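You operate a simulated robot arm through the tools that you are given. There is no shell and no other tool. Be economical: measure what you need, move in short steps, check, and stop when the job is done.

You run a simulated robot arm. Do the job below in one go: nothing can be reset, and whatever is moved stays where it is left.

JOB
Cement the top of the lamp base that the CEMENT card names.
Fine: it stands in the steel tray; set it in the holder, use the green pot and the yellow brush; brush back in its dish; leave the pot open, its lid on the table.
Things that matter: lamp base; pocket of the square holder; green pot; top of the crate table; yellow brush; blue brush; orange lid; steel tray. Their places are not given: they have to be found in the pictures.

The check looks at the end state, three seconds after you hand in, the way a careful person would. Anything else that was tipped, shoved, dropped, spilled or broken makes it a failure. Lids that push on must go on centred and level and be pressed home; caps that screw on are set level and turned clockwise until they are tight.

ROBOT AND FRAMES
A 6-joint arm with a two-finger parallel gripper, fixed in place. Base frame: the origin is at the foot of the arm, x ahead of it, y to its left, z up; the work surface is at about z = 0.86. Lengths are in m, angles in degrees, forces in N, time in s.
With the tool pointing down near the work surface it reaches from about 0.26 to 0.68 m from the base axis. Its first joint turns from -66.0 to 66.0 degrees. Payload 2.9 kg.
The tool frame sits at the grasp point between the pads (the TCP): z along the fingers, y along the line on which they close. The tips reach 0.03 m beyond it. The gripper opens to 0.11 m. The fingers are 0.02 m wide and 0.01 m thick; the gripper's body (0.048 by 0.112 m) begins 0.055 m behind the TCP.
Orientation is told as [roll, pitch, yaw] about the base's x, y, z axes, in that order, counted from this pose: with the fingers straight down and closing along the base's y, the tool's x points along the base's -x, its y along +y and its z along -z.

CONTROLS
- The arm moves only by the tool drive_tool. Its argument "rows" is a list of rows, each a list of 7 numbers: the turn, a rotation vector about the tool's x, y, z in degrees, then the shift along the tool's x, y, z in m, then the gripper command, from -1 (fully open) to 1 (shut), values between in proportion. In form: [[wx, wy, wz, dx, dy, dz, jaw], ...]. A call has 1 to 20 rows; each row is the pose to reach, as a shift and turn from the pose commanded when the call began, along the tool's axes at that moment. Rows are played at 5 a second. More than 0.05 m and 8.6 degrees between two rows, or a gripper value outside its range, and nothing of the call is played. Where a pose cannot be reached the arm comes as near as it can. A force on the tool above 70 N (or 10 N above the force at the start of the call, whichever is more), or a blocked arm, ends the call early, and 0.2 s more pass. Each finger travels about 0.108 m/s and halts on what it meets, pressing with about 37 N; the grip force reading is that of the motor and also rises with nothing between the fingers. The clock runs only during rows and for 0.2 s after the last one: add rows that repeat a pose to give the fingers time. It gives the time, the measured TCP pose, the force on the tool (base axes), the opening and the grip force at its end, in the units of the frame above (readings bear some noise).
- Cameras (640 x 400 px; columns grow to the right, rows downward): "scene" is fixed at [0.088, 0.4481, 1.3751]; the picture's right is [-0.61, -0.80, 0.00], its down [-0.52, 0.39, -0.76] and it looks along [0.60, -0.46, -0.65] (base axes); focal length 247 px, centre (320, 200). "wrist" rides on the gripper at [-0.036, 0, -0.057] in the tool frame; the picture's right is [0.00, -1.00, 0.00], its down [0.97, 0.00, -0.24] and it looks along [0.24, 0.00, 0.97] (tool axes); focal length 218 px, centre (320, 200).
- capture(camera): a new picture of that camera. The clock stands still meanwhile.
- measure_at(camera, pixels): for up to 12 pixels [column, row] of the newest picture of that camera ("zoom" is the newest enlarged one), the place [x, y, z] in the base frame of the surface seen there, good to about 0.003 m. The clock stands still meanwhile.
- enlarge(camera, box): a new picture of the part [left, top, right, bottom] of that camera's present view, enlarged. The clock stands still meanwhile.
- job_done(): hands the job in; it is judged then, once.

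Work in short steps. Measure before you move; look again where a grasp or a placing could have gone wrong, and mend it. You have 80 turns and 34 pictures in all, those below and enlarged ones among them. Open the gripper and draw the arm clear of the work before you hand the job in, unless the task says otherwise; then end with one line.

The tools are called by a JSON object that holds its "fn" and its "kwargs". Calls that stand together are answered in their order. drive_tool: Moves the arm, as the interface text tells. Its arguments: {"type":"object","properties":{"rows":{"type":"array","items":{"type":"array","items":{"type":"number"}}}},"required":["rows"]} The other tools are called the same way: capture (camera) takes a picture; measure_at (camera, pixels) gives the place of the surface under pixels of a picture; enlarge (camera, box) takes an enlarged picture of a part of a camera's view; job_done () hands the job in.

At the start:

```text
time: 0.0
tcp_pos: [0.4252, 0.208, 1.2031]
tool_rot: [0.0, -0.1, 0.0]
wrist_force: [0.4, 0.3, 0.6]
finger_gap: 0.1101
grip_force: 0.1
```

scene: 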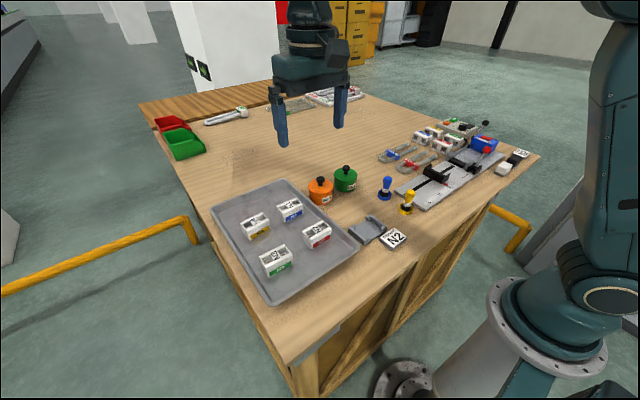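
wrist: 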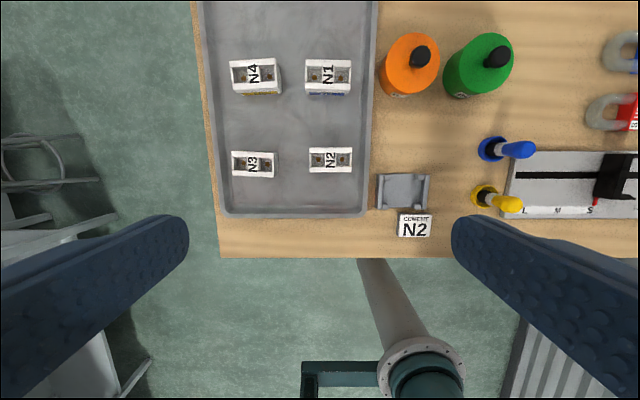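

The card at wrist (414,226) reads CEMENT N2, and N2 stands in the tray at wrist (330,160). I enlarge the wrist and scene views to check the details.

{"fn": "enlarge", "kwargs": {"camera": "wrist", "box": [200, 10, 540, 250]}}

{"fn": "enlarge", "kwargs": {"camera": "scene", "box": [210, 150, 450, 300]}}

{"fn": "measure_at", "kwargs": {"camera": "wrist", "pixels": [[330, 160], [312, 150], [350, 150], [350, 171], [311, 170], [402, 190], [380, 176], [428, 176], [426, 207], [378, 207], [340, 190], [400, 235]]}}

{"fn": "measure_at", "kwargs": {"camera": "scene", "pixels": [[320, 179], [346, 168], [321, 192], [346, 182], [387, 180], [387, 196], [408, 195], [407, 209], [318, 229], [317, 246], [360, 190], [370, 228]]}}

```text
1.67 times, centred on (370, 130) of wrist
```

zoom: 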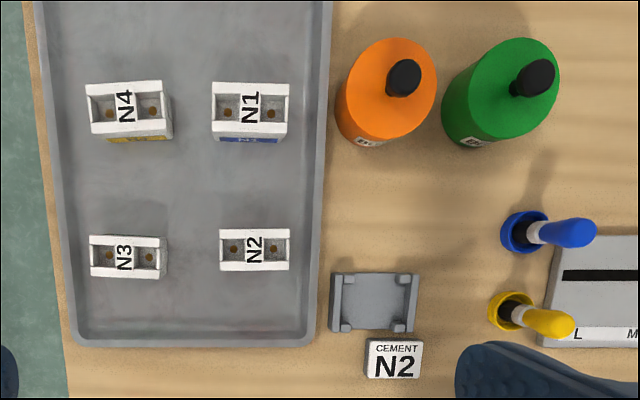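

```text
2.67 times, centred on (330, 225) of scene
```

zoom: 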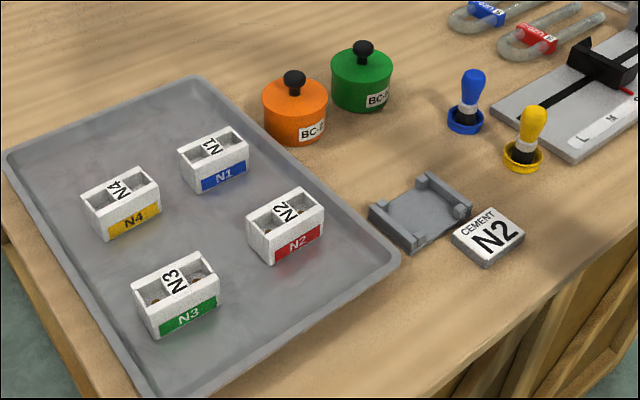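

```text
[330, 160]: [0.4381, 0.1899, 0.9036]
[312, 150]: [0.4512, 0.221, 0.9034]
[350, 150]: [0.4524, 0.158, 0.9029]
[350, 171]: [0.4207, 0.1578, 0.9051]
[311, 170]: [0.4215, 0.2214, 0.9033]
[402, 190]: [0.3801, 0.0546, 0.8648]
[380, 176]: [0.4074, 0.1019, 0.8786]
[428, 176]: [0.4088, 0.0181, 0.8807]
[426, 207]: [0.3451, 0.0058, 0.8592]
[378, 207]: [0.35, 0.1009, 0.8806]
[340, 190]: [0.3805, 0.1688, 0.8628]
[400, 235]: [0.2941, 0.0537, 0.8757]
```

```text
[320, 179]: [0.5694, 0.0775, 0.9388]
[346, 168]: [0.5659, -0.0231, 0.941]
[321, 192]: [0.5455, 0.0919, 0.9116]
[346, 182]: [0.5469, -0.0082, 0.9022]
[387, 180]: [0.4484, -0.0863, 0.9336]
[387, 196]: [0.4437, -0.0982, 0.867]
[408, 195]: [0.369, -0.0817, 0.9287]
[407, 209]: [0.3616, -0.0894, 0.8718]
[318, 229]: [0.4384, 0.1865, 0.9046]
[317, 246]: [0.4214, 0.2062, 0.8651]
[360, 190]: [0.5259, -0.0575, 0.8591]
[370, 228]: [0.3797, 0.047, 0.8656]
```

N2 is centred near (0.437, 0.190), 65 mm along y and 33 mm along x, with its top at 0.904. I turn the gripper 90° to close along x, go lower above N2, and look at it and the holder.

{"fn": "drive_tool", "kwargs": {"rows": [[0, 0, 8.5, -0.002, -0.002, 0.015, -1], [0, 0, 17, -0.004, -0.004, 0.03, -1], [0, 0, 25.5, -0.006, -0.006, 0.045, -1], [0, 0, 34, -0.008, -0.008, 0.06, -1], [0, 0, 42.5, -0.01, -0.01, 0.075, -1], [0, 0, 51, -0.012, -0.012, 0.09, -1], [0, 0, 59.5, -0.012, -0.014, 0.105, -1], [0, 0, 68, -0.012, -0.016, 0.12, -1], [0, 0, 76.5, -0.012, -0.018, 0.13, -1], [0, 0, 84, -0.012, -0.018, 0.14, -1], [0, 0, 90, -0.012, -0.018, 0.15, -1], [0, 0, 90, -0.012, -0.018, 0.15, -1]]}}

{"fn": "capture", "kwargs": {"camera": "wrist"}}

```text
time: 2.6
tcp_pos: [0.4354, 0.1909, 1.0527]
tool_rot: [0.0, 0.0, -90.1]
wrist_force: [-0.6, 0.5, 1.0]
finger_gap: 0.1099
grip_force: 0.1
```

```text
29 pictures are left
```

wrist: 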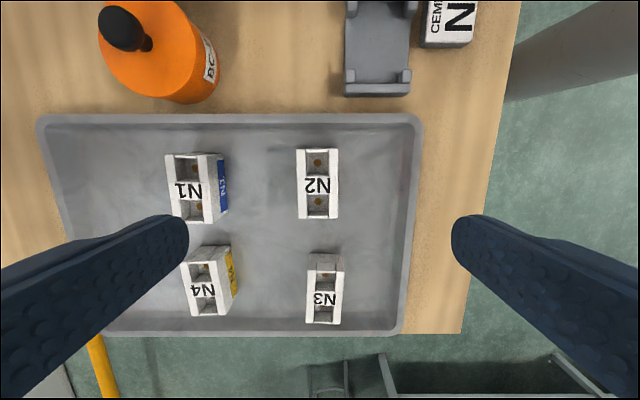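

Measuring N2's corners and N1's near side for finger clearance.

{"fn": "measure_at", "kwargs": {"camera": "wrist", "pixels": [[298, 151], [337, 151], [337, 217], [300, 217], [318, 185], [318, 163], [226, 185], [190, 170], [280, 185], [349, 90], [406, 90], [378, 60]]}}

```text
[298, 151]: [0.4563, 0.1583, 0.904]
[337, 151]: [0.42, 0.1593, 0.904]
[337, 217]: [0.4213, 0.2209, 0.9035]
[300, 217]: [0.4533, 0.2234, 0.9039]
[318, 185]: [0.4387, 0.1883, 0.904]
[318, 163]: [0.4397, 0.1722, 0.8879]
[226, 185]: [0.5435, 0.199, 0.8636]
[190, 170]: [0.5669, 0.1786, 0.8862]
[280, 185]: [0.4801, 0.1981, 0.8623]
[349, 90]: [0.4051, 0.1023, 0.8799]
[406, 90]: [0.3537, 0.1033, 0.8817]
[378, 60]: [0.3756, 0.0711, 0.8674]
```

N2's centre is (0.438, 0.190). Before gripping, I move over the holder near (0.379, 0.06) for a clear look at the pocket.

{"fn": "drive_tool", "kwargs": {"rows": [[0, 0, 0, -0.04, -0.02, 0, -1], [0, 0, 0, -0.08, -0.04, 0, -1], [0, 0, 0, -0.125, -0.055, 0, -1], [0, 0, 0, -0.125, -0.055, 0, -1]]}}

{"fn": "enlarge", "kwargs": {"camera": "wrist", "box": [200, 110, 440, 260]}}

```text
time: 3.6
tcp_pos: [0.3806, 0.0655, 1.0534]
tool_rot: [0.0, 0.0, -90.0]
wrist_force: [-0.1, -0.5, 0.7]
finger_gap: 0.1099
grip_force: 0.1
```

```text
2.67 times, centred on (320, 185) of wrist
```

zoom: 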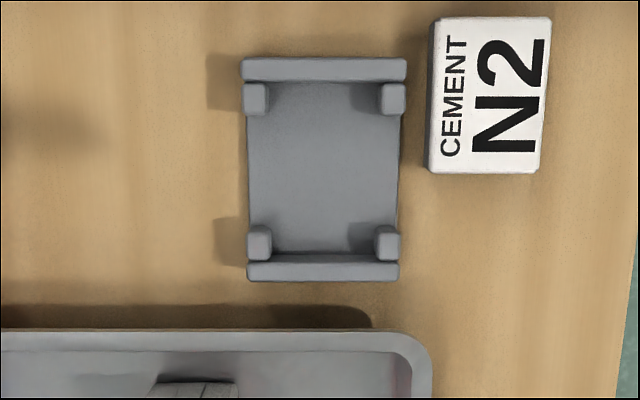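

The pocket lies between the end walls (zoom rows ~82 and ~258) and the corner posts (columns ~268 and ~378). I measure these edges.

{"fn": "measure_at", "kwargs": {"camera": "zoom", "pixels": [[325, 66], [325, 78], [325, 269], [325, 258], [325, 277], [252, 98], [264, 95], [383, 95], [402, 95], [266, 240], [379, 240], [325, 170]]}}

{"fn": "measure_at", "kwargs": {"camera": "wrist", "pixels": [[366, 130], [364, 165], [403, 130], [362, 145]]}}

```text
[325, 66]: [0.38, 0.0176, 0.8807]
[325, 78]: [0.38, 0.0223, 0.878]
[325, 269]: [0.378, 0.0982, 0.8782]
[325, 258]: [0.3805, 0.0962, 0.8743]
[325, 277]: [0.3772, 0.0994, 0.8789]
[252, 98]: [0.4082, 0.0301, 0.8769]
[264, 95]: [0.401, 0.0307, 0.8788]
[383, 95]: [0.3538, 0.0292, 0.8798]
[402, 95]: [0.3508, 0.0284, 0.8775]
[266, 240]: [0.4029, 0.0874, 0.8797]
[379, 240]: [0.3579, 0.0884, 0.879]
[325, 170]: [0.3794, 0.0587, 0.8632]
```

```text
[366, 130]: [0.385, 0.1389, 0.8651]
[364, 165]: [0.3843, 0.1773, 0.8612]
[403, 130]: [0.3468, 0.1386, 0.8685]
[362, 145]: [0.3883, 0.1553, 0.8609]
```

Working from these, the pocket is about 42×72 mm, centred at (0.3795, 0.0597), with its floor at about 0.864. I return above N2 and go straight down to TCP z 0.903.

{"fn": "drive_tool", "kwargs": {"rows": [[0, 0, 0, 0.04, 0.02, 0, -0.27], [0, 0, 0, 0.08, 0.04, 0, -0.27], [0, 0, 0, 0.1245, 0.0575, 0, -0.27], [0, 0, 0, 0.1245, 0.0575, 0.04, -0.27], [0, 0, 0, 0.1245, 0.0575, 0.08, -0.27], [0, 0, 0, 0.1245, 0.0575, 0.11, -0.27], [0, 0, 0, 0.1245, 0.0575, 0.135, -0.27], [0, 0, 0, 0.1245, 0.0575, 0.15, -0.27], [0, 0, 0, 0.1245, 0.0575, 0.15, -0.27]]}}

```text
time: 5.6
tcp_pos: [0.4391, 0.1889, 0.9032]
tool_rot: [0.0, 0.0, -90.0]
wrist_force: [1.0, -0.2, 0.8]
finger_gap: 0.0698
grip_force: 0.0
```

The arm is in position at z 0.903, so I close on N2.

{"fn": "drive_tool", "kwargs": {"rows": [[0, 0, 0, 0, 0, 0, 0.2], [0, 0, 0, 0, 0, 0, 0.5], [0, 0, 0, 0, 0, 0, 1], [0, 0, 0, 0, 0, 0, 1], [0, 0, 0, 0, 0, -0.01, 1], [0, 0, 0, 0, 0, -0.04, 1], [0, 0, 0, 0, 0, -0.07, 1], [0, 0, 0, 0, 0, -0.07, 1]]}}

{"fn": "capture", "kwargs": {"camera": "wrist"}}

```text
time: 7.4
tcp_pos: [0.4381, 0.1885, 0.9726]
tool_rot: [0.0, 0.0, -90.0]
wrist_force: [0.1, 0.5, 0.2]
finger_gap: 0.0
grip_force: 36.2
```

```text
27 pictures are left
```

wrist: 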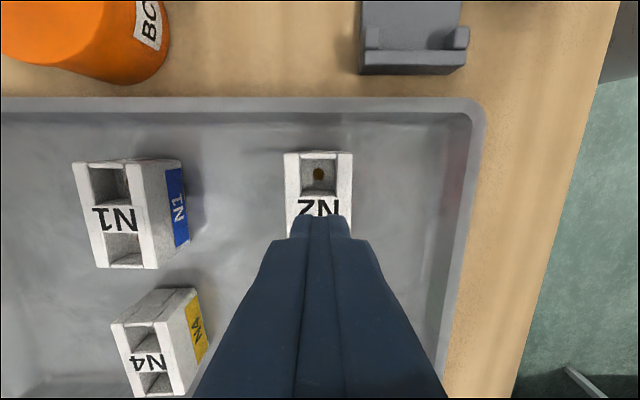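

The gap reads 0.0, so the fingers closed on nothing or N2 slipped out. It still stands upright in the tray at wrist (318,195). I measure it again and look from the scene camera.

{"fn": "measure_at", "kwargs": {"camera": "wrist", "pixels": [[286, 156], [350, 156], [318, 158], [340, 200], [292, 215], [318, 175], [348, 210], [240, 200]]}}

{"fn": "enlarge", "kwargs": {"camera": "scene", "box": [240, 160, 400, 260]}}

```text
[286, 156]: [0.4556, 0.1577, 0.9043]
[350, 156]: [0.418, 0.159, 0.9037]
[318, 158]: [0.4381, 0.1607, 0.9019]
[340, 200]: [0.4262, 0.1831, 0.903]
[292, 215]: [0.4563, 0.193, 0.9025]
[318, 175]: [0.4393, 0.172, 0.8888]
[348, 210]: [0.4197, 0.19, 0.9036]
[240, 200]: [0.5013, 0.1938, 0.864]
```

```text
4.00 times, centred on (320, 210) of scene
```

zoom: 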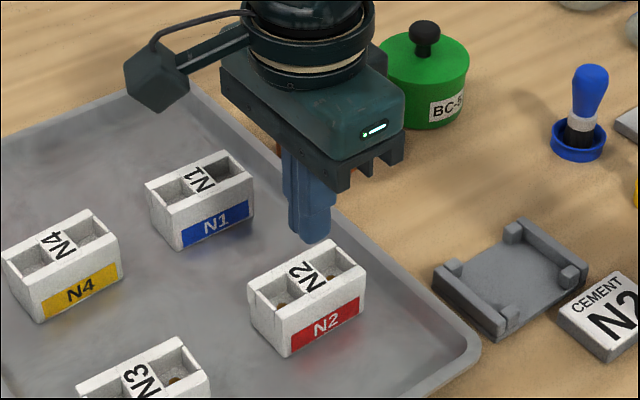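

N2 hasn't moved, so it slipped out of the pads. I open, go lower to TCP z 0.898, close, and read the gap before lifting.

{"fn": "drive_tool", "kwargs": {"rows": [[0, 0, 0, 0.001, 0, 0, -0.27], [0, 0, 0, 0.001, 0, 0, -0.27], [0, 0, 0, 0.001, 0, 0.03, -0.27], [0, 0, 0, 0.001, 0, 0.06, -0.27], [0, 0, 0, 0.001, 0, 0.075, -0.27], [0, 0, 0, 0.001, 0, 0.075, 0], [0, 0, 0, 0.001, 0, 0.075, 0.4], [0, 0, 0, 0.001, 0, 0.075, 0.6], [0, 0, 0, 0.001, 0, 0.075, 0.6]]}}

```text
time: 9.4
tcp_pos: [0.4384, 0.1895, 0.8982]
tool_rot: [0.1, -0.1, -90.1]
wrist_force: [0.1, 0.7, 0.0]
finger_gap: 0.0395
grip_force: 36.7
```

It is held at a gap of 39.5 mm. I squeeze fully, lift a little slowly, and read again.

{"fn": "drive_tool", "kwargs": {"rows": [[0, 0, 0, 0, 0, 0, 1], [0, 0, 0, 0, 0, 0, 1], [0, 0, 0, 0, 0, 0, 1], [0, 0, 0, 0, 0, -0.002, 1], [0, 0, 0, 0, 0, -0.005, 1], [0, 0, 0, 0, 0, -0.008, 1]]}}

```text
time: 10.8
tcp_pos: [0.4381, 0.1905, 0.9062]
tool_rot: [0.0, 0.0, -89.9]
wrist_force: [-0.4, 0.8, -0.7]
finger_gap: 0.0396
grip_force: 37.1
```

Still held, so I keep lifting gently.

{"fn": "drive_tool", "kwargs": {"rows": [[0, 0, 0, 0, 0, -0.005, 1], [0, 0, 0, 0, 0, -0.015, 1], [0, 0, 0, 0, 0, -0.025, 1], [0, 0, 0, 0, 0, -0.035, 1], [0, 0, 0, 0, 0, -0.045, 1], [0, 0, 0, 0, 0, -0.045, 1]]}}

{"fn": "capture", "kwargs": {"camera": "wrist"}}

```text
time: 12.2
tcp_pos: [0.4396, 0.1909, 0.9499]
tool_rot: [0.0, 0.0, -90.0]
wrist_force: [-0.1, 0.4, -0.8]
finger_gap: 0.0397
grip_force: 36.5
```

```text
25 pictures are left
```

wrist: 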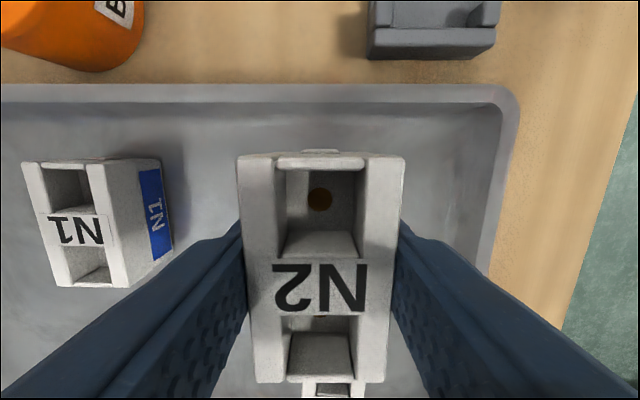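

Held. I check whether it is level and where its centre sits relative to the TCP.

{"fn": "measure_at", "kwargs": {"camera": "wrist", "pixels": [[241, 160], [403, 160], [260, 376], [362, 376], [320, 288], [320, 162], [320, 152], [290, 160], [380, 376]]}}

```text
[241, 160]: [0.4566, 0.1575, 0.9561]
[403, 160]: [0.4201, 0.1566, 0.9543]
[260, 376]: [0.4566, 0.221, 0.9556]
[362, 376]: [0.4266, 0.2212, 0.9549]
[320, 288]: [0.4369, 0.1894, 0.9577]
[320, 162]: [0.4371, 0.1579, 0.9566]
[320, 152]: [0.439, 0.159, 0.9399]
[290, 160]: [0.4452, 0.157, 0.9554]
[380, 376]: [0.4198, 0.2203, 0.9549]
```

It is level and centred at about (0.4385, 0.1893). I carry it to above the pocket at TCP (0.3795, 0.0604).

{"fn": "drive_tool", "kwargs": {"rows": [[0, 0, 0, 0, 0, -0.02, 1], [0, 0, 0, -0.03, -0.015, -0.02, 1], [0, 0, 0, -0.06, -0.03, -0.02, 1], [0, 0, 0, -0.09, -0.045, -0.02, 1], [0, 0, 0, -0.12, -0.055, -0.02, 1], [0, 0, 0, -0.1298, -0.059, -0.02, 1], [0, 0, 0, -0.1298, -0.059, 0, 1], [0, 0, 0, -0.1298, -0.059, 0.01, 1], [0, 0, 0, -0.1298, -0.059, 0.01, 1]]}}

{"fn": "enlarge", "kwargs": {"camera": "scene", "box": [320, 180, 432, 250]}}

{"fn": "capture", "kwargs": {"camera": "wrist"}}

```text
time: 14.2
tcp_pos: [0.3797, 0.0607, 0.9406]
tool_rot: [-0.1, -0.1, -89.9]
wrist_force: [-0.4, 0.1, -0.4]
finger_gap: 0.0395
grip_force: 36.7
```

```text
5.71 times, centred on (376, 215) of scene
```

zoom: 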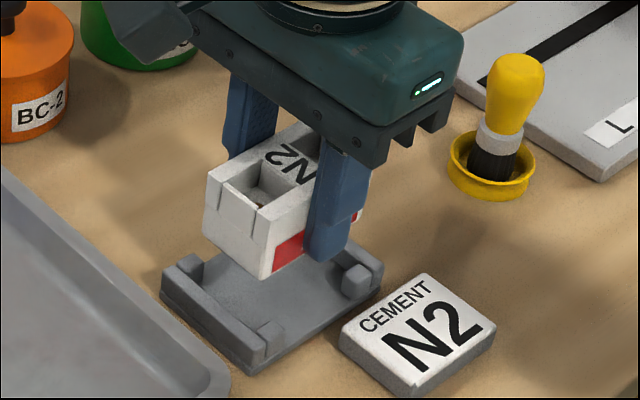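

```text
23 pictures are left
```

wrist: 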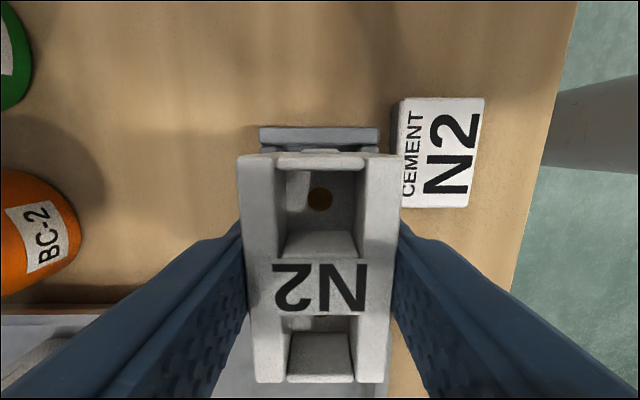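

The base is aligned over the pocket (base centre column ~320, holder ~319.5). I lower it in small steps.

{"fn": "drive_tool", "kwargs": {"rows": [[0, 0, 0, 0, 0, 0.01, 1], [0, 0, 0, 0, 0, 0.02, 1], [0, 0, 0, 0, 0, 0.028, 1], [0, 0, 0, 0, 0, 0.033, 1], [0, 0, 0, 0, 0, 0.036, 1], [0, 0, 0, 0, 0, 0.038, 1], [0, 0, 0, 0, 0, 0.038, 1]]}}

```text
time: 15.8
tcp_pos: [0.3787, 0.0603, 0.9017]
tool_rot: [0.0, -0.1, -90.0]
wrist_force: [1.3, -0.4, -0.6]
finger_gap: 0.0394
grip_force: 36.8
```

No contact yet at 0.9017. I go down in fine 1 mm steps.

{"fn": "drive_tool", "kwargs": {"rows": [[0, 0, 0, 0, 0, 0.001, 1], [0, 0, 0, 0, 0, 0.002, 1], [0, 0, 0, 0, 0, 0.0025, 1], [0, 0, 0, 0, 0, 0.0025, 1]]}}

```text
time: 16.8
tcp_pos: [0.3793, 0.0601, 0.8991]
tool_rot: [0.0, 0.0, -90.0]
wrist_force: [0.6, 0.2, 0.1]
finger_gap: 0.04
grip_force: 37.1
```

{"fn": "drive_tool", "kwargs": {"rows": [[0, 0, 0, 0, 0, 0.001, 1], [0, 0, 0, 0, 0, 0.002, 1], [0, 0, 0, 0, 0, 0.002, 1]]}}

{"fn": "enlarge", "kwargs": {"camera": "scene", "box": [320, 180, 432, 250]}}

```text
time: 17.6
tcp_pos: [0.3794, 0.0599, 0.8997]
tool_rot: [0.1, 0.0, -90.0]
wrist_force: [-7.5, -0.4, 33.6]
finger_gap: 0.0396
grip_force: 37.2
```

```text
5.71 times, centred on (376, 215) of scene
```

zoom: 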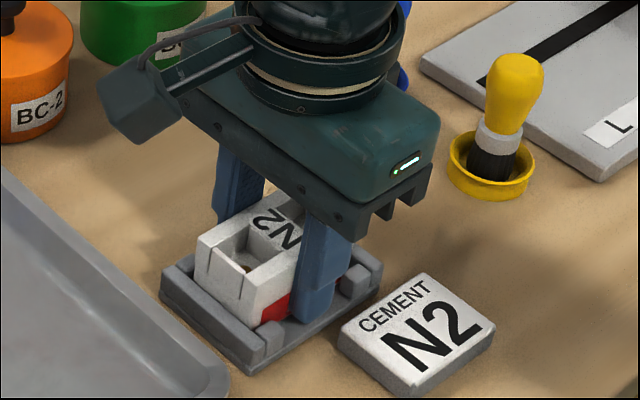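

The 33 N contact and the picture both show N2 seated between the posts. I relieve the pressure, open slightly to about 52 mm, and rise.

{"fn": "drive_tool", "kwargs": {"rows": [[0, 0, 0, 0, 0, -0.002, 1], [0, 0, 0, 0, 0, -0.002, 0.15], [0, 0, 0, 0, 0, -0.002, 0.05], [0, 0, 0, 0, 0, -0.002, 0.05], [0, 0, 0, 0, 0, -0.02, 0.05], [0, 0, 0, 0, 0, -0.05, 0.0], [0, 0, 0, 0, 0, -0.09, -0.5], [0, 0, 0, 0, 0, -0.13, -1], [0, 0, 0, 0, 0, -0.17, -1], [0, 0, 0, 0, 0, -0.17, -1]]}}

{"fn": "capture", "kwargs": {"camera": "wrist"}}

```text
time: 19.8
tcp_pos: [0.3803, 0.0631, 1.0704]
tool_rot: [0.0, 0.1, -89.9]
wrist_force: [-0.4, 0.2, 0.1]
finger_gap: 0.1099
grip_force: 0.0
```

```text
21 pictures are left
```

wrist: 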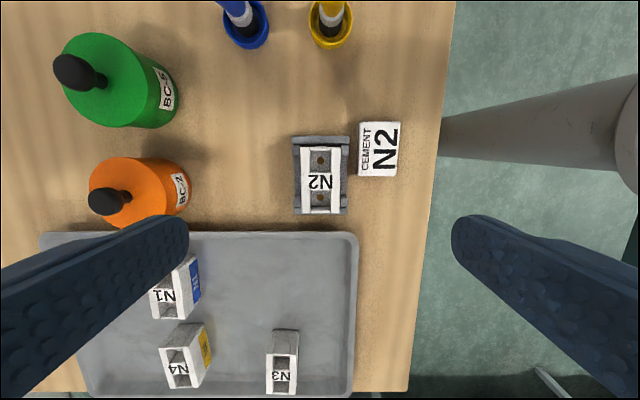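

N2 sits in the holder. Now for the green pot: I measure the knob and pot in this picture before moving over it.

{"fn": "measure_at", "kwargs": {"camera": "wrist", "pixels": [[70, 70], [95, 82], [130, 80], [120, 45], [165, 118], [167, 90], [320, 181], [300, 140], [345, 210], [70, 170], [240, 120], [320, 140]]}}

{"fn": "enlarge", "kwargs": {"camera": "scene", "box": [290, 140, 450, 240]}}

```text
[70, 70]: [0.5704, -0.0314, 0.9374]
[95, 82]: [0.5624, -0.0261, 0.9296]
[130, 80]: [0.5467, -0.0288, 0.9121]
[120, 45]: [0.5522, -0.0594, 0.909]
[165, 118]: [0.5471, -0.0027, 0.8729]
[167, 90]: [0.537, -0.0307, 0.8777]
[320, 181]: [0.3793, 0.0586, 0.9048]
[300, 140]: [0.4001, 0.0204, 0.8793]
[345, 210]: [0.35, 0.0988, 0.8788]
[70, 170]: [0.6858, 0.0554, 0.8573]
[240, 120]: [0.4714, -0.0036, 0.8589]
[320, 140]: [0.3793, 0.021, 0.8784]
```

```text
4.00 times, centred on (370, 190) of scene
```

zoom: 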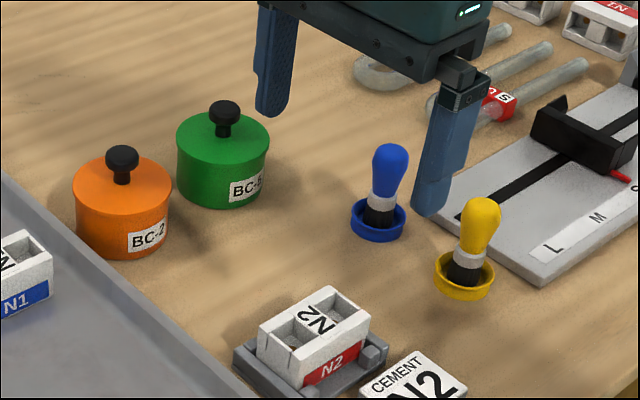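

The pot is centred near (0.566, −0.028), with its top at about 0.91 and knob top about 0.94. I move above it for a close view.

{"fn": "drive_tool", "kwargs": {"rows": [[0, 0, 0, -0.02, 0.04, 0, -1], [0, 0, 0, -0.04, 0.08, 0, -1], [0, 0, 0, -0.06, 0.12, 0, -1], [0, 0, 0, -0.08, 0.16, 0, -1], [0, 0, 0, -0.091, 0.186, 0.02, -1], [0, 0, 0, -0.091, 0.186, 0.05, -1], [0, 0, 0, -0.091, 0.186, 0.05, -1]]}}

{"fn": "capture", "kwargs": {"camera": "wrist"}}

```text
time: 21.4
tcp_pos: [0.5661, -0.0313, 1.0182]
tool_rot: [-0.1, -0.1, -90.0]
wrist_force: [-0.5, 0.6, -0.6]
finger_gap: 0.1101
grip_force: 0.1
```

```text
19 pictures are left
```

wrist: 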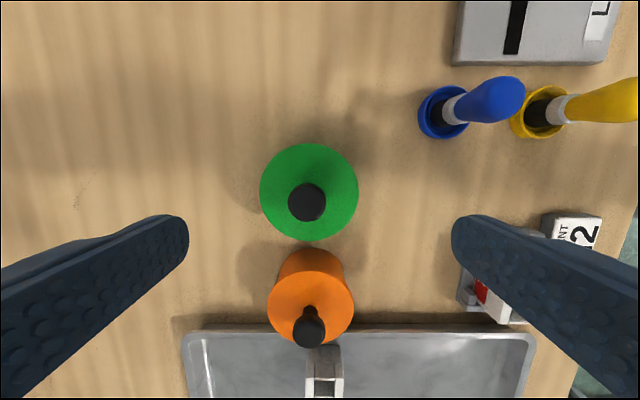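

The knob is at wrist (307,203). I measure its top and the lid rim.

{"fn": "measure_at", "kwargs": {"camera": "wrist", "pixels": [[307, 203], [291, 203], [324, 203], [307, 186], [307, 219], [263, 190], [355, 190], [309, 146], [309, 237], [307, 165], [317, 258], [235, 190]]}}

{"fn": "enlarge", "kwargs": {"camera": "wrist", "box": [240, 130, 384, 220]}}

```text
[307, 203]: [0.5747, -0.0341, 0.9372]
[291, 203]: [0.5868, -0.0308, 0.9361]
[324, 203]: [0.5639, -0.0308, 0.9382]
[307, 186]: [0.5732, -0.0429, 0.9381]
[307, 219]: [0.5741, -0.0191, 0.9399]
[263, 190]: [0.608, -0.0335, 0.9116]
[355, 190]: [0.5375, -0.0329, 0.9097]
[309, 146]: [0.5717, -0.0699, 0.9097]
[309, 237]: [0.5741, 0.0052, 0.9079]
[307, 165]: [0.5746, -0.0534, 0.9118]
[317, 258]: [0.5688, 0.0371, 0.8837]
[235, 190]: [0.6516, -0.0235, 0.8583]
```

```text
4.44 times, centred on (312, 175) of wrist
```

zoom: 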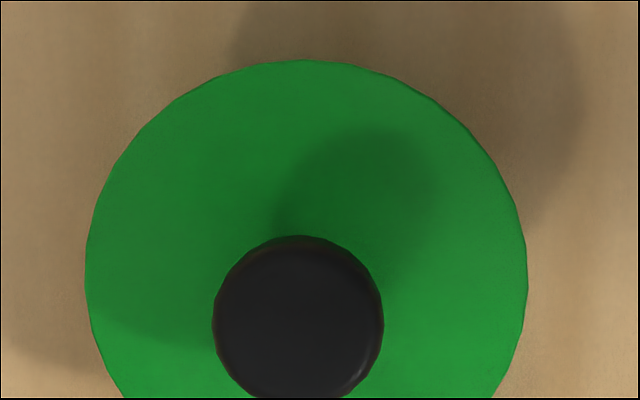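

Pot centre (0.5735, −0.032), lid top 0.910, knob top 0.939, lid 71 mm across. I go down over the knob to TCP z 0.943 and close.

{"fn": "drive_tool", "kwargs": {"rows": [[0, 0, 0, 0, 0.0075, 0, 0], [0, 0, 0, 0, 0.0075, 0.03, 0], [0, 0, 0, 0, 0.0075, 0.055, 0], [0, 0, 0, 0, 0.0075, 0.07, 0], [0, 0, 0, 0, 0.0075, 0.075, 0], [0, 0, 0, 0, 0.0075, 0.075, 0.3], [0, 0, 0, 0, 0.0075, 0.075, 0.6], [0, 0, 0, 0, 0.0075, 0.075, 1], [0, 0, 0, 0, 0.0075, 0.075, 1], [0, 0, 0, 0, 0.0075, 0.075, 1]]}}

```text
time: 23.6
tcp_pos: [0.5735, -0.0314, 0.9426]
tool_rot: [0.0, 0.1, -89.9]
wrist_force: [1.2, -0.9, -1.1]
finger_gap: 0.0245
grip_force: 36.6
```

Gripped the knob at 24.5 mm. I lift slowly and watch the force.

{"fn": "drive_tool", "kwargs": {"rows": [[0, 0, 0, 0, 0, -0.001, 1], [0, 0, 0, 0, 0, -0.003, 1], [0, 0, 0, 0, 0, -0.006, 1], [0, 0, 0, 0, 0, -0.01, 1], [0, 0, 0, 0, 0, -0.016, 1], [0, 0, 0, 0, 0, -0.024, 1], [0, 0, 0, 0, 0, -0.032, 1], [0, 0, 0, 0, 0, -0.04, 1], [0, 0, 0, 0, 0, -0.04, 1]]}}

{"fn": "enlarge", "kwargs": {"camera": "scene", "box": [280, 110, 440, 210]}}

```text
time: 25.6
tcp_pos: [0.5737, -0.0293, 0.9837]
tool_rot: [0.0, -0.1, -90.0]
wrist_force: [0.3, 0.0, 0.2]
finger_gap: 0.0247
grip_force: 36.9
```

```text
4.00 times, centred on (360, 160) of scene
```

zoom: 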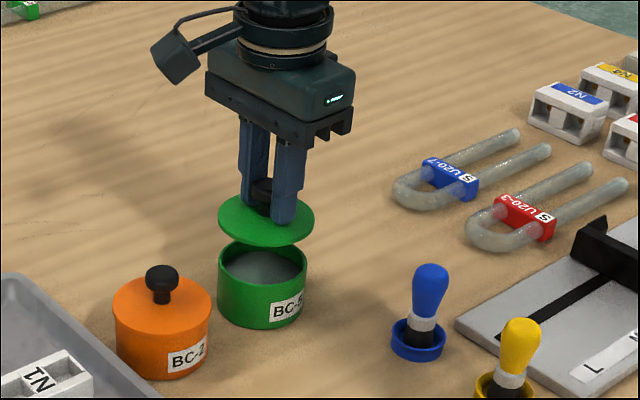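

The lid is off and the pot holds cement. I measure table spots to find a clear place for the lid.

{"fn": "measure_at", "kwargs": {"camera": "zoom", "pixels": [[395, 195], [345, 240], [360, 180], [330, 130], [415, 310], [420, 150], [262, 265], [262, 238], [300, 262], [225, 262], [430, 270], [265, 290]]}}

```text
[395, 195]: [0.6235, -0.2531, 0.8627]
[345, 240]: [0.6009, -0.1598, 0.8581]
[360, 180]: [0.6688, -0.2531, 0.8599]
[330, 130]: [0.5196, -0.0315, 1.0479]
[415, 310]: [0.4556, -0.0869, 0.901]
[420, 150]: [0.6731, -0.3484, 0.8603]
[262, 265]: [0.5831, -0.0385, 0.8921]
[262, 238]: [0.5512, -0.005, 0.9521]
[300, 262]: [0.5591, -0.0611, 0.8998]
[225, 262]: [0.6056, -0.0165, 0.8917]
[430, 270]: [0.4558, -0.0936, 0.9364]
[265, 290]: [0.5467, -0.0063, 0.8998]
```

(0.60, −0.155) is clear, about 0.1 m from everything else. I carry the lid there and lower it.

{"fn": "drive_tool", "kwargs": {"rows": [[0, 0, 0, 0, 0, -0.01, 1], [0, 0, 0, -0.025, 0.006, -0.01, 1], [0, 0, 0, -0.05, 0.012, -0.01, 1], [0, 0, 0, -0.075, 0.018, -0.01, 1], [0, 0, 0, -0.1, 0.024, -0.01, 1], [0, 0, 0, -0.1255, 0.027, -0.01, 1], [0, 0, 0, -0.1255, 0.027, 0.01, 1], [0, 0, 0, -0.1255, 0.027, 0.035, 1], [0, 0, 0, -0.1255, 0.027, 0.055, 1], [0, 0, 0, -0.1255, 0.027, 0.068, 1], [0, 0, 0, -0.1255, 0.027, 0.068, 1]]}}

{"fn": "enlarge", "kwargs": {"camera": "scene", "box": [300, 120, 412, 190]}}

```text
time: 28.0
tcp_pos: [0.6015, -0.1555, 0.9153]
tool_rot: [0.0, 0.0, -90.0]
wrist_force: [-0.3, 0.0, 0.4]
finger_gap: 0.0244
grip_force: 36.8
```

```text
5.71 times, centred on (356, 155) of scene
```

zoom: 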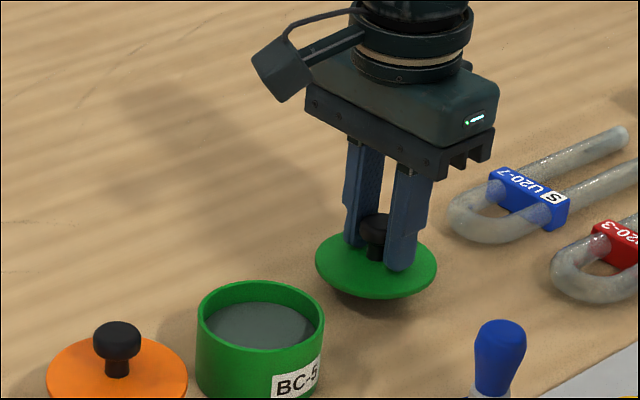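

The lid hovers about 1.5 cm above clear table. I lower it in fine steps until it touches.

{"fn": "drive_tool", "kwargs": {"rows": [[0, 0, 0, 0, 0, 0.004, 1], [0, 0, 0, 0, 0, 0.008, 1], [0, 0, 0, 0, 0, 0.01, 1], [0, 0, 0, 0, 0, 0.012, 1], [0, 0, 0, 0, 0, 0.0135, 1], [0, 0, 0, 0, 0, 0.015, 1], [0, 0, 0, 0, 0, 0.0165, 1], [0, 0, 0, 0, 0, 0.018, 1], [0, 0, 0, 0, 0, 0.0195, 1]]}}

```text
time: 30.0
tcp_pos: [0.6013, -0.1567, 0.9016]
tool_rot: [0.5, -0.1, -90.0]
wrist_force: [-14.2, 3.2, 45.7]
finger_gap: 0.0245
grip_force: 37.6
```

Contact is at about z 0.9016. I back the command off, release, and rise.

{"fn": "drive_tool", "kwargs": {"rows": [[0, 0, 0, 0, 0, -0.003, 1], [0, 0, 0, 0, 0, -0.0055, 1], [0, 0, 0, 0, 0, -0.0055, 0.5], [0, 0, 0, 0, 0, -0.0055, 0.1], [0, 0, 0, 0, 0, -0.0055, 0], [0, 0, 0, 0, 0, -0.02, 0], [0, 0, 0, 0, 0, -0.05, 0], [0, 0, 0, 0, 0, -0.09, -0.5], [0, 0, 0, 0, 0, -0.13, -1], [0, 0, 0, 0, 0, -0.13, -1]]}}

{"fn": "capture", "kwargs": {"camera": "wrist"}}

```text
time: 32.2
tcp_pos: [0.6007, -0.1566, 1.0258]
tool_rot: [0.0, -0.1, -90.1]
wrist_force: [0.7, 0.5, 0.5]
finger_gap: 0.1101
grip_force: 0.0
```

```text
15 pictures are left
```

wrist: 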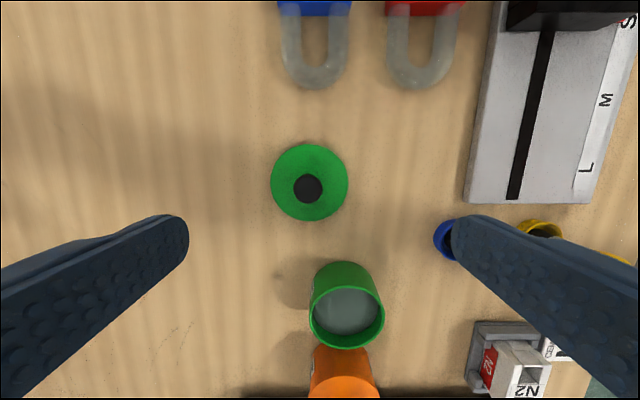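

The lid lies flat on the table. I measure the pot's rim and cement level for the dip.

{"fn": "measure_at", "kwargs": {"camera": "wrist", "pixels": [[345, 315], [330, 305], [360, 320], [345, 328], [313, 315], [382, 318], [347, 347], [345, 289]]}}

{"fn": "drive_tool", "kwargs": {"rows": [[0, 0, 0, 0.015, -0.045, 0, -1], [0, 0, 0, 0.03, -0.09, 0, -1], [0, 0, 0, 0.045, -0.135, 0, -1], [0, 0, 0, 0.06, -0.18, 0, -1], [0, 0, 0, 0.075, -0.22, 0, -1], [0, 0, 0, 0.075, -0.232, 0, -1], [0, 0, 0, 0.075, -0.232, 0, -1]]}}

{"fn": "capture", "kwargs": {"camera": "wrist"}}

```text
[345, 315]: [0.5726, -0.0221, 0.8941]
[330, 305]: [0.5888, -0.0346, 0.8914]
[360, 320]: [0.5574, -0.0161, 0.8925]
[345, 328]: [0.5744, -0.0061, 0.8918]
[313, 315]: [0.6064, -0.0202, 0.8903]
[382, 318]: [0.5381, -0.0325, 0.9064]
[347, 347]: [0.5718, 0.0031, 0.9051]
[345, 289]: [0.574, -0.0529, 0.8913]
```

```text
time: 33.8
tcp_pos: [0.3686, -0.0807, 1.0258]
tool_rot: [0.0, -0.1, -89.9]
wrist_force: [0.2, 0.1, -0.4]
finger_gap: 0.1098
grip_force: 0.1
```

```text
14 pictures are left
```

wrist: 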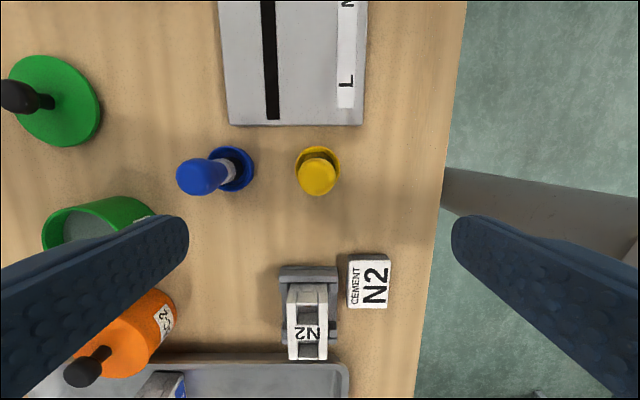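

The cement surface is at 0.892, the rim at 0.905, and the pot's centre near (0.572, −0.031). Now I measure the yellow brush at wrist (317,175).

{"fn": "measure_at", "kwargs": {"camera": "wrist", "pixels": [[317, 175], [300, 176], [334, 176], [317, 192], [317, 160], [297, 162], [338, 162], [318, 148], [200, 178], [240, 150], [318, 124]]}}

{"fn": "enlarge", "kwargs": {"camera": "scene", "box": [360, 165, 456, 225]}}

```text
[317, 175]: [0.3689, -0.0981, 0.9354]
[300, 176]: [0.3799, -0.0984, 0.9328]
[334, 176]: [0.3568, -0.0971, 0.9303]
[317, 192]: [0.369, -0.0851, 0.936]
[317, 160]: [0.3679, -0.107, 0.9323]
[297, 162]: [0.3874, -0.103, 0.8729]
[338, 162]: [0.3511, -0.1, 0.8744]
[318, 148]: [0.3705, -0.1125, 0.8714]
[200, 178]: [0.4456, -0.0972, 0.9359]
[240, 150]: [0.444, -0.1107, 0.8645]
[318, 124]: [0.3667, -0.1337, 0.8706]
```

```text
6.67 times, centred on (408, 195) of scene
```

zoom: 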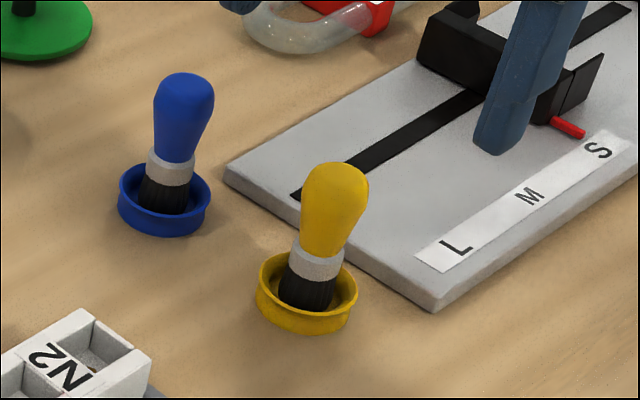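

The brush stands upright at (0.369, −0.0955) with its handle top at 0.936. I descend to TCP z 0.917 and close on the handle.

{"fn": "drive_tool", "kwargs": {"rows": [[0, 0, 0, -0.0152, 0, 0, 0], [0, 0, 0, -0.0152, 0, 0, 0], [0, 0, 0, -0.0152, 0, 0.04, 0], [0, 0, 0, -0.0152, 0, 0.07, 0], [0, 0, 0, -0.0152, 0, 0.09, 0], [0, 0, 0, -0.0152, 0, 0.104, 0], [0, 0, 0, -0.0152, 0, 0.109, 0], [0, 0, 0, -0.0152, 0, 0.109, 0.3], [0, 0, 0, -0.0152, 0, 0.109, 0.6], [0, 0, 0, -0.0152, 0, 0.109, 1], [0, 0, 0, -0.0152, 0, 0.109, 1], [0, 0, 0, -0.0152, 0, 0.109, 1]]}}

```text
time: 36.4
tcp_pos: [0.3684, -0.0963, 0.9167]
tool_rot: [0.0, 0.0, -90.0]
wrist_force: [-0.2, 0.4, 0.2]
finger_gap: 0.026
grip_force: 37.5
```

Gripped at 26 mm. I lift slowly, straight up, to clear the dish.

{"fn": "drive_tool", "kwargs": {"rows": [[0, 0, 0, 0, 0, -0.002, 1], [0, 0, 0, 0, 0, -0.006, 1], [0, 0, 0, 0, 0, -0.012, 1], [0, 0, 0, 0, 0, -0.02, 1], [0, 0, 0, 0, 0, -0.03, 1], [0, 0, 0, 0, 0, -0.045, 1], [0, 0, 0, 0, 0, -0.06, 1], [0, 0, 0, 0, 0, -0.075, 1], [0, 0, 0, 0, 0, -0.075, 1]]}}

{"fn": "enlarge", "kwargs": {"camera": "scene", "box": [336, 150, 464, 230]}}

```text
time: 38.4
tcp_pos: [0.368, -0.0962, 0.9925]
tool_rot: [0.0, 0.0, -90.0]
wrist_force: [-0.8, 0.8, 0.1]
finger_gap: 0.0261
grip_force: 36.7
```

```text
5.00 times, centred on (400, 190) of scene
```

zoom: 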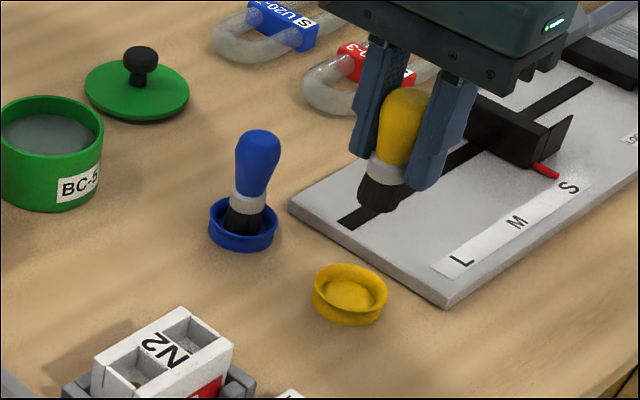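

The brush is held, its dish stayed put, and the bristle tip is at zoom ~(378,208). I measure the tip and the dish.

{"fn": "measure_at", "kwargs": {"camera": "zoom", "pixels": [[376, 208], [378, 195], [385, 170], [350, 292], [320, 288], [383, 290], [347, 268], [350, 312], [163, 348]]}}

```text
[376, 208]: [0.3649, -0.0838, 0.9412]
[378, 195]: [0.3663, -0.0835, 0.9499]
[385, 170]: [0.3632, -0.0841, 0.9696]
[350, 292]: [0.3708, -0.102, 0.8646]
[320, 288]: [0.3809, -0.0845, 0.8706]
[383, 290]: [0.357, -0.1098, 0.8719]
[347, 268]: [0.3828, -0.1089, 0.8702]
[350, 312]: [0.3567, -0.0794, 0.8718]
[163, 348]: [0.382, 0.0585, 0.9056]
```

The tip is 52 mm below the TCP, so TCP 0.937 puts it 7 mm into the cement. I move over the pot's centre with a raised clearance.

{"fn": "drive_tool", "kwargs": {"rows": [[0, 0, 0, 0, 0, -0.03, 1], [0, 0, 0, 0.01, 0.03, -0.03, 1], [0, 0, 0, 0.02, 0.06, -0.03, 1], [0, 0, 0, 0.03, 0.095, -0.03, 1], [0, 0, 0, 0.04, 0.13, -0.03, 1], [0, 0, 0, 0.05, 0.165, -0.03, 1], [0, 0, 0, 0.06, 0.19, -0.03, 1], [0, 0, 0, 0.065, 0.204, -0.03, 1], [0, 0, 0, 0.065, 0.204, -0.02, 1], [0, 0, 0, 0.065, 0.204, 0.0, 1], [0, 0, 0, 0.065, 0.204, 0.0, 1]]}}

{"fn": "enlarge", "kwargs": {"camera": "scene", "box": [290, 120, 402, 190]}}

```text
time: 40.8
tcp_pos: [0.5722, -0.0314, 0.992]
tool_rot: [-0.1, 0.0, -90.0]
wrist_force: [-0.7, -0.6, 0.5]
finger_gap: 0.0262
grip_force: 37.0
```

```text
5.71 times, centred on (346, 155) of scene
```

zoom: 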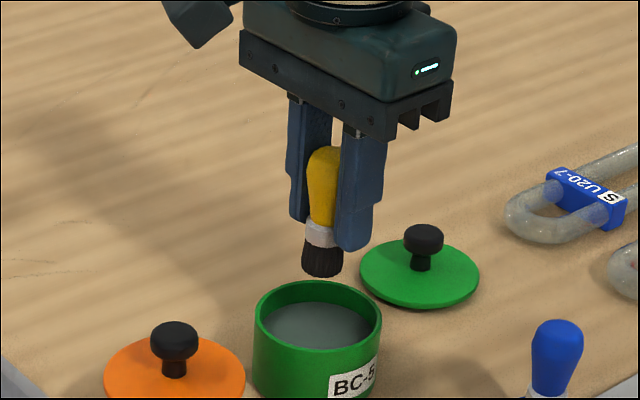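

The brush hangs over the pot's centre. I dip slowly to TCP 0.937, hold, and come out slowly.

{"fn": "drive_tool", "kwargs": {"rows": [[0, 0, 0, 0, 0, 0.015, 1], [0, 0, 0, 0, 0, 0.03, 1], [0, 0, 0, 0, 0, 0.042, 1], [0, 0, 0, 0, 0, 0.05, 1], [0, 0, 0, 0, 0, 0.055, 1], [0, 0, 0, 0, 0, 0.055, 1], [0, 0, 0, 0, 0, 0.055, 1], [0, 0, 0, 0, 0, 0.055, 1], [0, 0, 0, 0, 0, 0.05, 1], [0, 0, 0, 0, 0, 0.04, 1], [0, 0, 0, 0, 0, 0.03, 1], [0, 0, 0, 0, 0, 0.02, 1], [0, 0, 0, 0, 0, 0.01, 1], [0, 0, 0, 0, 0, 0.0, 1], [0, 0, 0, 0, 0, 0.0, 1], [0, 0, 0, 0, 0, 0.0, 1]]}}

{"fn": "enlarge", "kwargs": {"camera": "scene", "box": [290, 120, 402, 190]}}

```text
time: 44.2
tcp_pos: [0.5736, -0.031, 0.9925]
tool_rot: [0.0, 0.0, -90.1]
wrist_force: [-0.6, -0.4, -0.5]
finger_gap: 0.0262
grip_force: 36.6
```

```text
5.71 times, centred on (346, 155) of scene
```

zoom: 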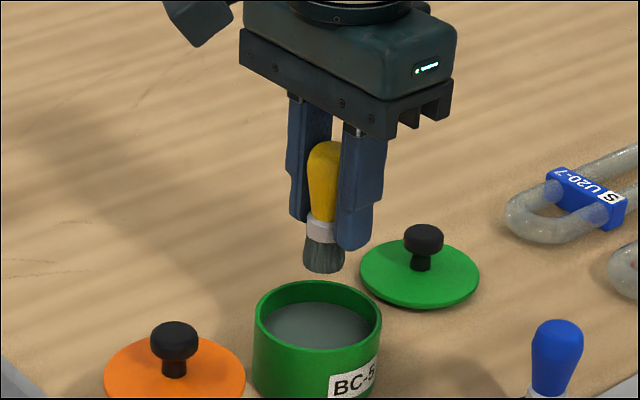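

The bristles now carry cement. I move above one end of N2, at (0.379, 0.036), with the tip clear.

{"fn": "drive_tool", "kwargs": {"rows": [[0, 0, 0, 0, 0, -0.015, 1], [0, 0, 0, 0.01, -0.03, -0.015, 1], [0, 0, 0, 0.02, -0.065, -0.015, 1], [0, 0, 0, 0.03, -0.1, -0.015, 1], [0, 0, 0, 0.045, -0.135, -0.015, 1], [0, 0, 0, 0.06, -0.17, -0.015, 1], [0, 0, 0, 0.067, -0.194, -0.015, 1], [0, 0, 0, 0.067, -0.194, 0.01, 1], [0, 0, 0, 0.067, -0.194, 0.025, 1], [0, 0, 0, 0.067, -0.194, 0.03, 1], [0, 0, 0, 0.067, -0.194, 0.03, 1]]}}

{"fn": "enlarge", "kwargs": {"camera": "scene", "box": [320, 170, 432, 240]}}

```text
time: 46.6
tcp_pos: [0.3782, 0.0357, 0.9621]
tool_rot: [-0.1, 0.1, -90.0]
wrist_force: [0.6, -0.6, 0.3]
finger_gap: 0.0259
grip_force: 36.4
```

```text
5.71 times, centred on (376, 205) of scene
```

zoom: 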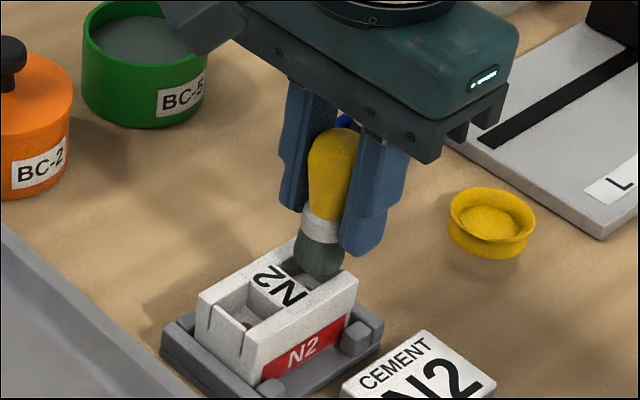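

The tip is 5 mm above the far end of N2. I touch down and stroke along the top.

{"fn": "drive_tool", "kwargs": {"rows": [[0, 0, 0, 0, 0, 0.003, 1], [0, 0, 0, 0, 0, 0.0055, 1], [0, 0, 0, 0.008, 0, 0.0055, 1], [0, 0, 0, 0.016, 0, 0.0055, 1], [0, 0, 0, 0.024, 0, 0.0055, 1], [0, 0, 0, 0.032, 0, 0.0055, 1], [0, 0, 0, 0.04, 0, 0.0055, 1], [0, 0, 0, 0.048, 0, 0.0055, 1], [0, 0, 0, 0.048, 0, 0.0055, 1]]}}

{"fn": "enlarge", "kwargs": {"camera": "scene", "box": [320, 170, 432, 240]}}

```text
time: 48.6
tcp_pos: [0.3789, 0.0842, 0.9565]
tool_rot: [0.0, 0.1, -89.9]
wrist_force: [-0.3, -0.2, -1.2]
finger_gap: 0.0259
grip_force: 36.7
```

```text
5.71 times, centred on (376, 205) of scene
```

zoom: 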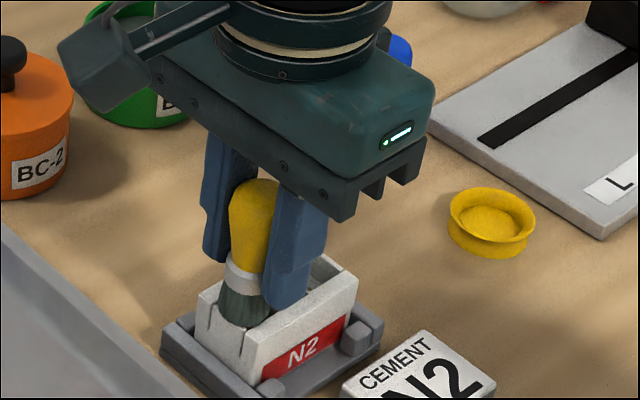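

There was no contact force. I press 2 mm lower and stroke back and forth over both sides of the top.

{"fn": "drive_tool", "kwargs": {"rows": [[0, 0, 0, 0, 0, 0.001, 1], [0, 0, 0, 0, 0, 0.002, 1], [0, 0, 0, -0.012, 0, 0.002, 1], [0, 0, 0, -0.024, 0, 0.002, 1], [0, 0, 0, -0.036, 0, 0.002, 1], [0, 0, 0, -0.048, 0, 0.002, 1], [0, 0, 0, -0.048, 0.008, 0.002, 1], [0, 0, 0, -0.036, 0.008, 0.002, 1], [0, 0, 0, -0.024, 0.008, 0.002, 1], [0, 0, 0, -0.012, 0.008, 0.002, 1], [0, 0, 0, 0, 0.008, 0.002, 1], [0, 0, 0, 0, 0, 0.002, 1], [0, 0, 0, 0, -0.008, 0.002, 1], [0, 0, 0, -0.012, -0.008, 0.002, 1], [0, 0, 0, -0.024, -0.008, 0.002, 1], [0, 0, 0, -0.036, -0.008, 0.002, 1], [0, 0, 0, -0.048, -0.008, 0.002, 1], [0, 0, 0, -0.048, 0, 0.002, 1]]}}

{"fn": "capture", "kwargs": {"camera": "wrist"}}

```text
time: 52.4
tcp_pos: [0.3791, 0.0351, 0.9537]
tool_rot: [-0.1, 0.0, -90.2]
wrist_force: [-3.1, -0.1, 7.2]
finger_gap: 0.0263
grip_force: 36.8
```

```text
7 pictures are left
```

wrist: 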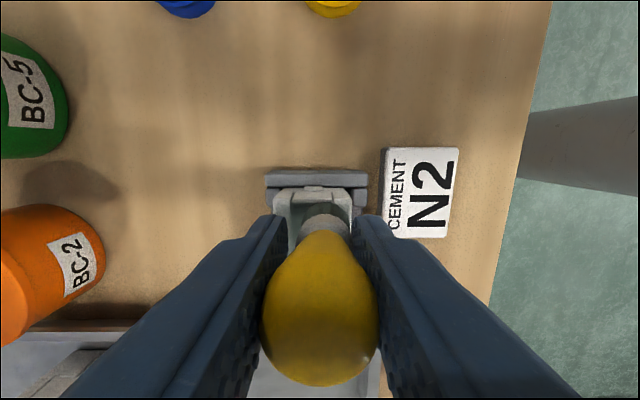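

Contact was 7 N, and the top near (310,205) looks coated. I lift off, move to above the dish, and inspect from the scene camera.

{"fn": "drive_tool", "kwargs": {"rows": [[0, 0, 0, 0, 0, -0.015, 1], [0, 0, 0, 0, 0, -0.035, 1], [0, 0, 0, -0.02, -0.002, -0.04, 1], [0, 0, 0, -0.05, -0.005, -0.04, 1], [0, 0, 0, -0.08, -0.0075, -0.04, 1], [0, 0, 0, -0.11, -0.0105, -0.04, 1], [0, 0, 0, -0.1315, -0.0105, -0.04, 1], [0, 0, 0, -0.1315, -0.0105, -0.04, 1]]}}

{"fn": "enlarge", "kwargs": {"camera": "scene", "box": [328, 160, 440, 230]}}

```text
time: 54.2
tcp_pos: [0.3683, -0.0966, 0.9932]
tool_rot: [0.0, 0.1, -90.0]
wrist_force: [0.4, 0.9, -1.4]
finger_gap: 0.0257
grip_force: 36.7
```

```text
5.71 times, centred on (384, 195) of scene
```

zoom: 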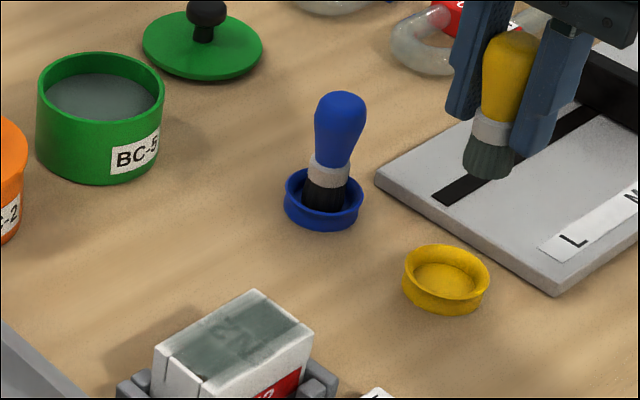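

The top of N2 is evenly coated, and nothing else has moved. The brush is above its dish at the original grasp xy, so I lower it to TCP about 0.918.

{"fn": "drive_tool", "kwargs": {"rows": [[0, 0, 0, 0.0004, 0, 0.02, 1], [0, 0, 0, 0.0004, 0, 0.04, 1], [0, 0, 0, 0.0004, 0, 0.055, 1], [0, 0, 0, 0.0004, 0, 0.065, 1], [0, 0, 0, 0.0004, 0, 0.071, 1], [0, 0, 0, 0.0004, 0, 0.0735, 1], [0, 0, 0, 0.0004, 0, 0.075, 1], [0, 0, 0, 0.0004, 0, 0.0755, 1], [0, 0, 0, 0.0004, 0, 0.0755, 1]]}}

{"fn": "enlarge", "kwargs": {"camera": "scene", "box": [360, 165, 456, 225]}}

```text
time: 56.2
tcp_pos: [0.3691, -0.0954, 0.9194]
tool_rot: [-0.1, 0.0, -90.0]
wrist_force: [0.2, 0.0, -1.2]
finger_gap: 0.0259
grip_force: 37.0
```

```text
6.67 times, centred on (408, 195) of scene
```

zoom: 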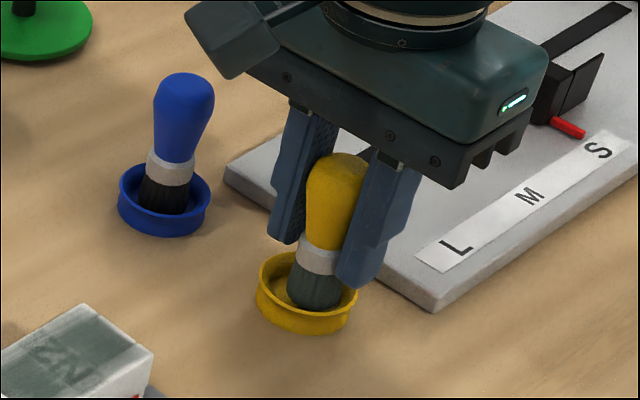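

The brush is inside its dish with no contact yet at 0.9194. I lower in 1 mm steps until it touches.

{"fn": "drive_tool", "kwargs": {"rows": [[0, 0, 0, 0, 0, 0.001, 1], [0, 0, 0, 0, 0, 0.002, 1], [0, 0, 0, 0, 0, 0.0025, 1], [0, 0, 0, 0, 0, 0.0025, 1]]}}

```text
time: 57.2
tcp_pos: [0.3679, -0.0959, 0.917]
tool_rot: [0.0, 0.0, -90.0]
wrist_force: [-0.2, -0.8, -0.6]
finger_gap: 0.0258
grip_force: 36.3
```

{"fn": "drive_tool", "kwargs": {"rows": [[0, 0, 0, 0, 0, 0.0006, 1], [0, 0, 0, 0, 0, 0.0012, 1], [0, 0, 0, 0, 0, 0.0012, 1]]}}

```text
time: 58.0
tcp_pos: [0.3678, -0.0943, 0.9159]
tool_rot: [0.0, 0.0, -90.0]
wrist_force: [0.8, 0.0, -0.4]
finger_gap: 0.0257
grip_force: 37.3
```

Still no contact, so the brush may have slid up slightly in the grip. I continue down.

{"fn": "drive_tool", "kwargs": {"rows": [[0, 0, 0, 0, 0, 0.0006, 1], [0, 0, 0, 0, 0, 0.0012, 1], [0, 0, 0, 0, 0, 0.0018, 1], [0, 0, 0, 0, 0, 0.0018, 1]]}}

```text
time: 59.0
tcp_pos: [0.368, -0.0948, 0.9132]
tool_rot: [0.0, 0.1, -90.1]
wrist_force: [-0.1, -0.6, -0.8]
finger_gap: 0.0259
grip_force: 36.8
```

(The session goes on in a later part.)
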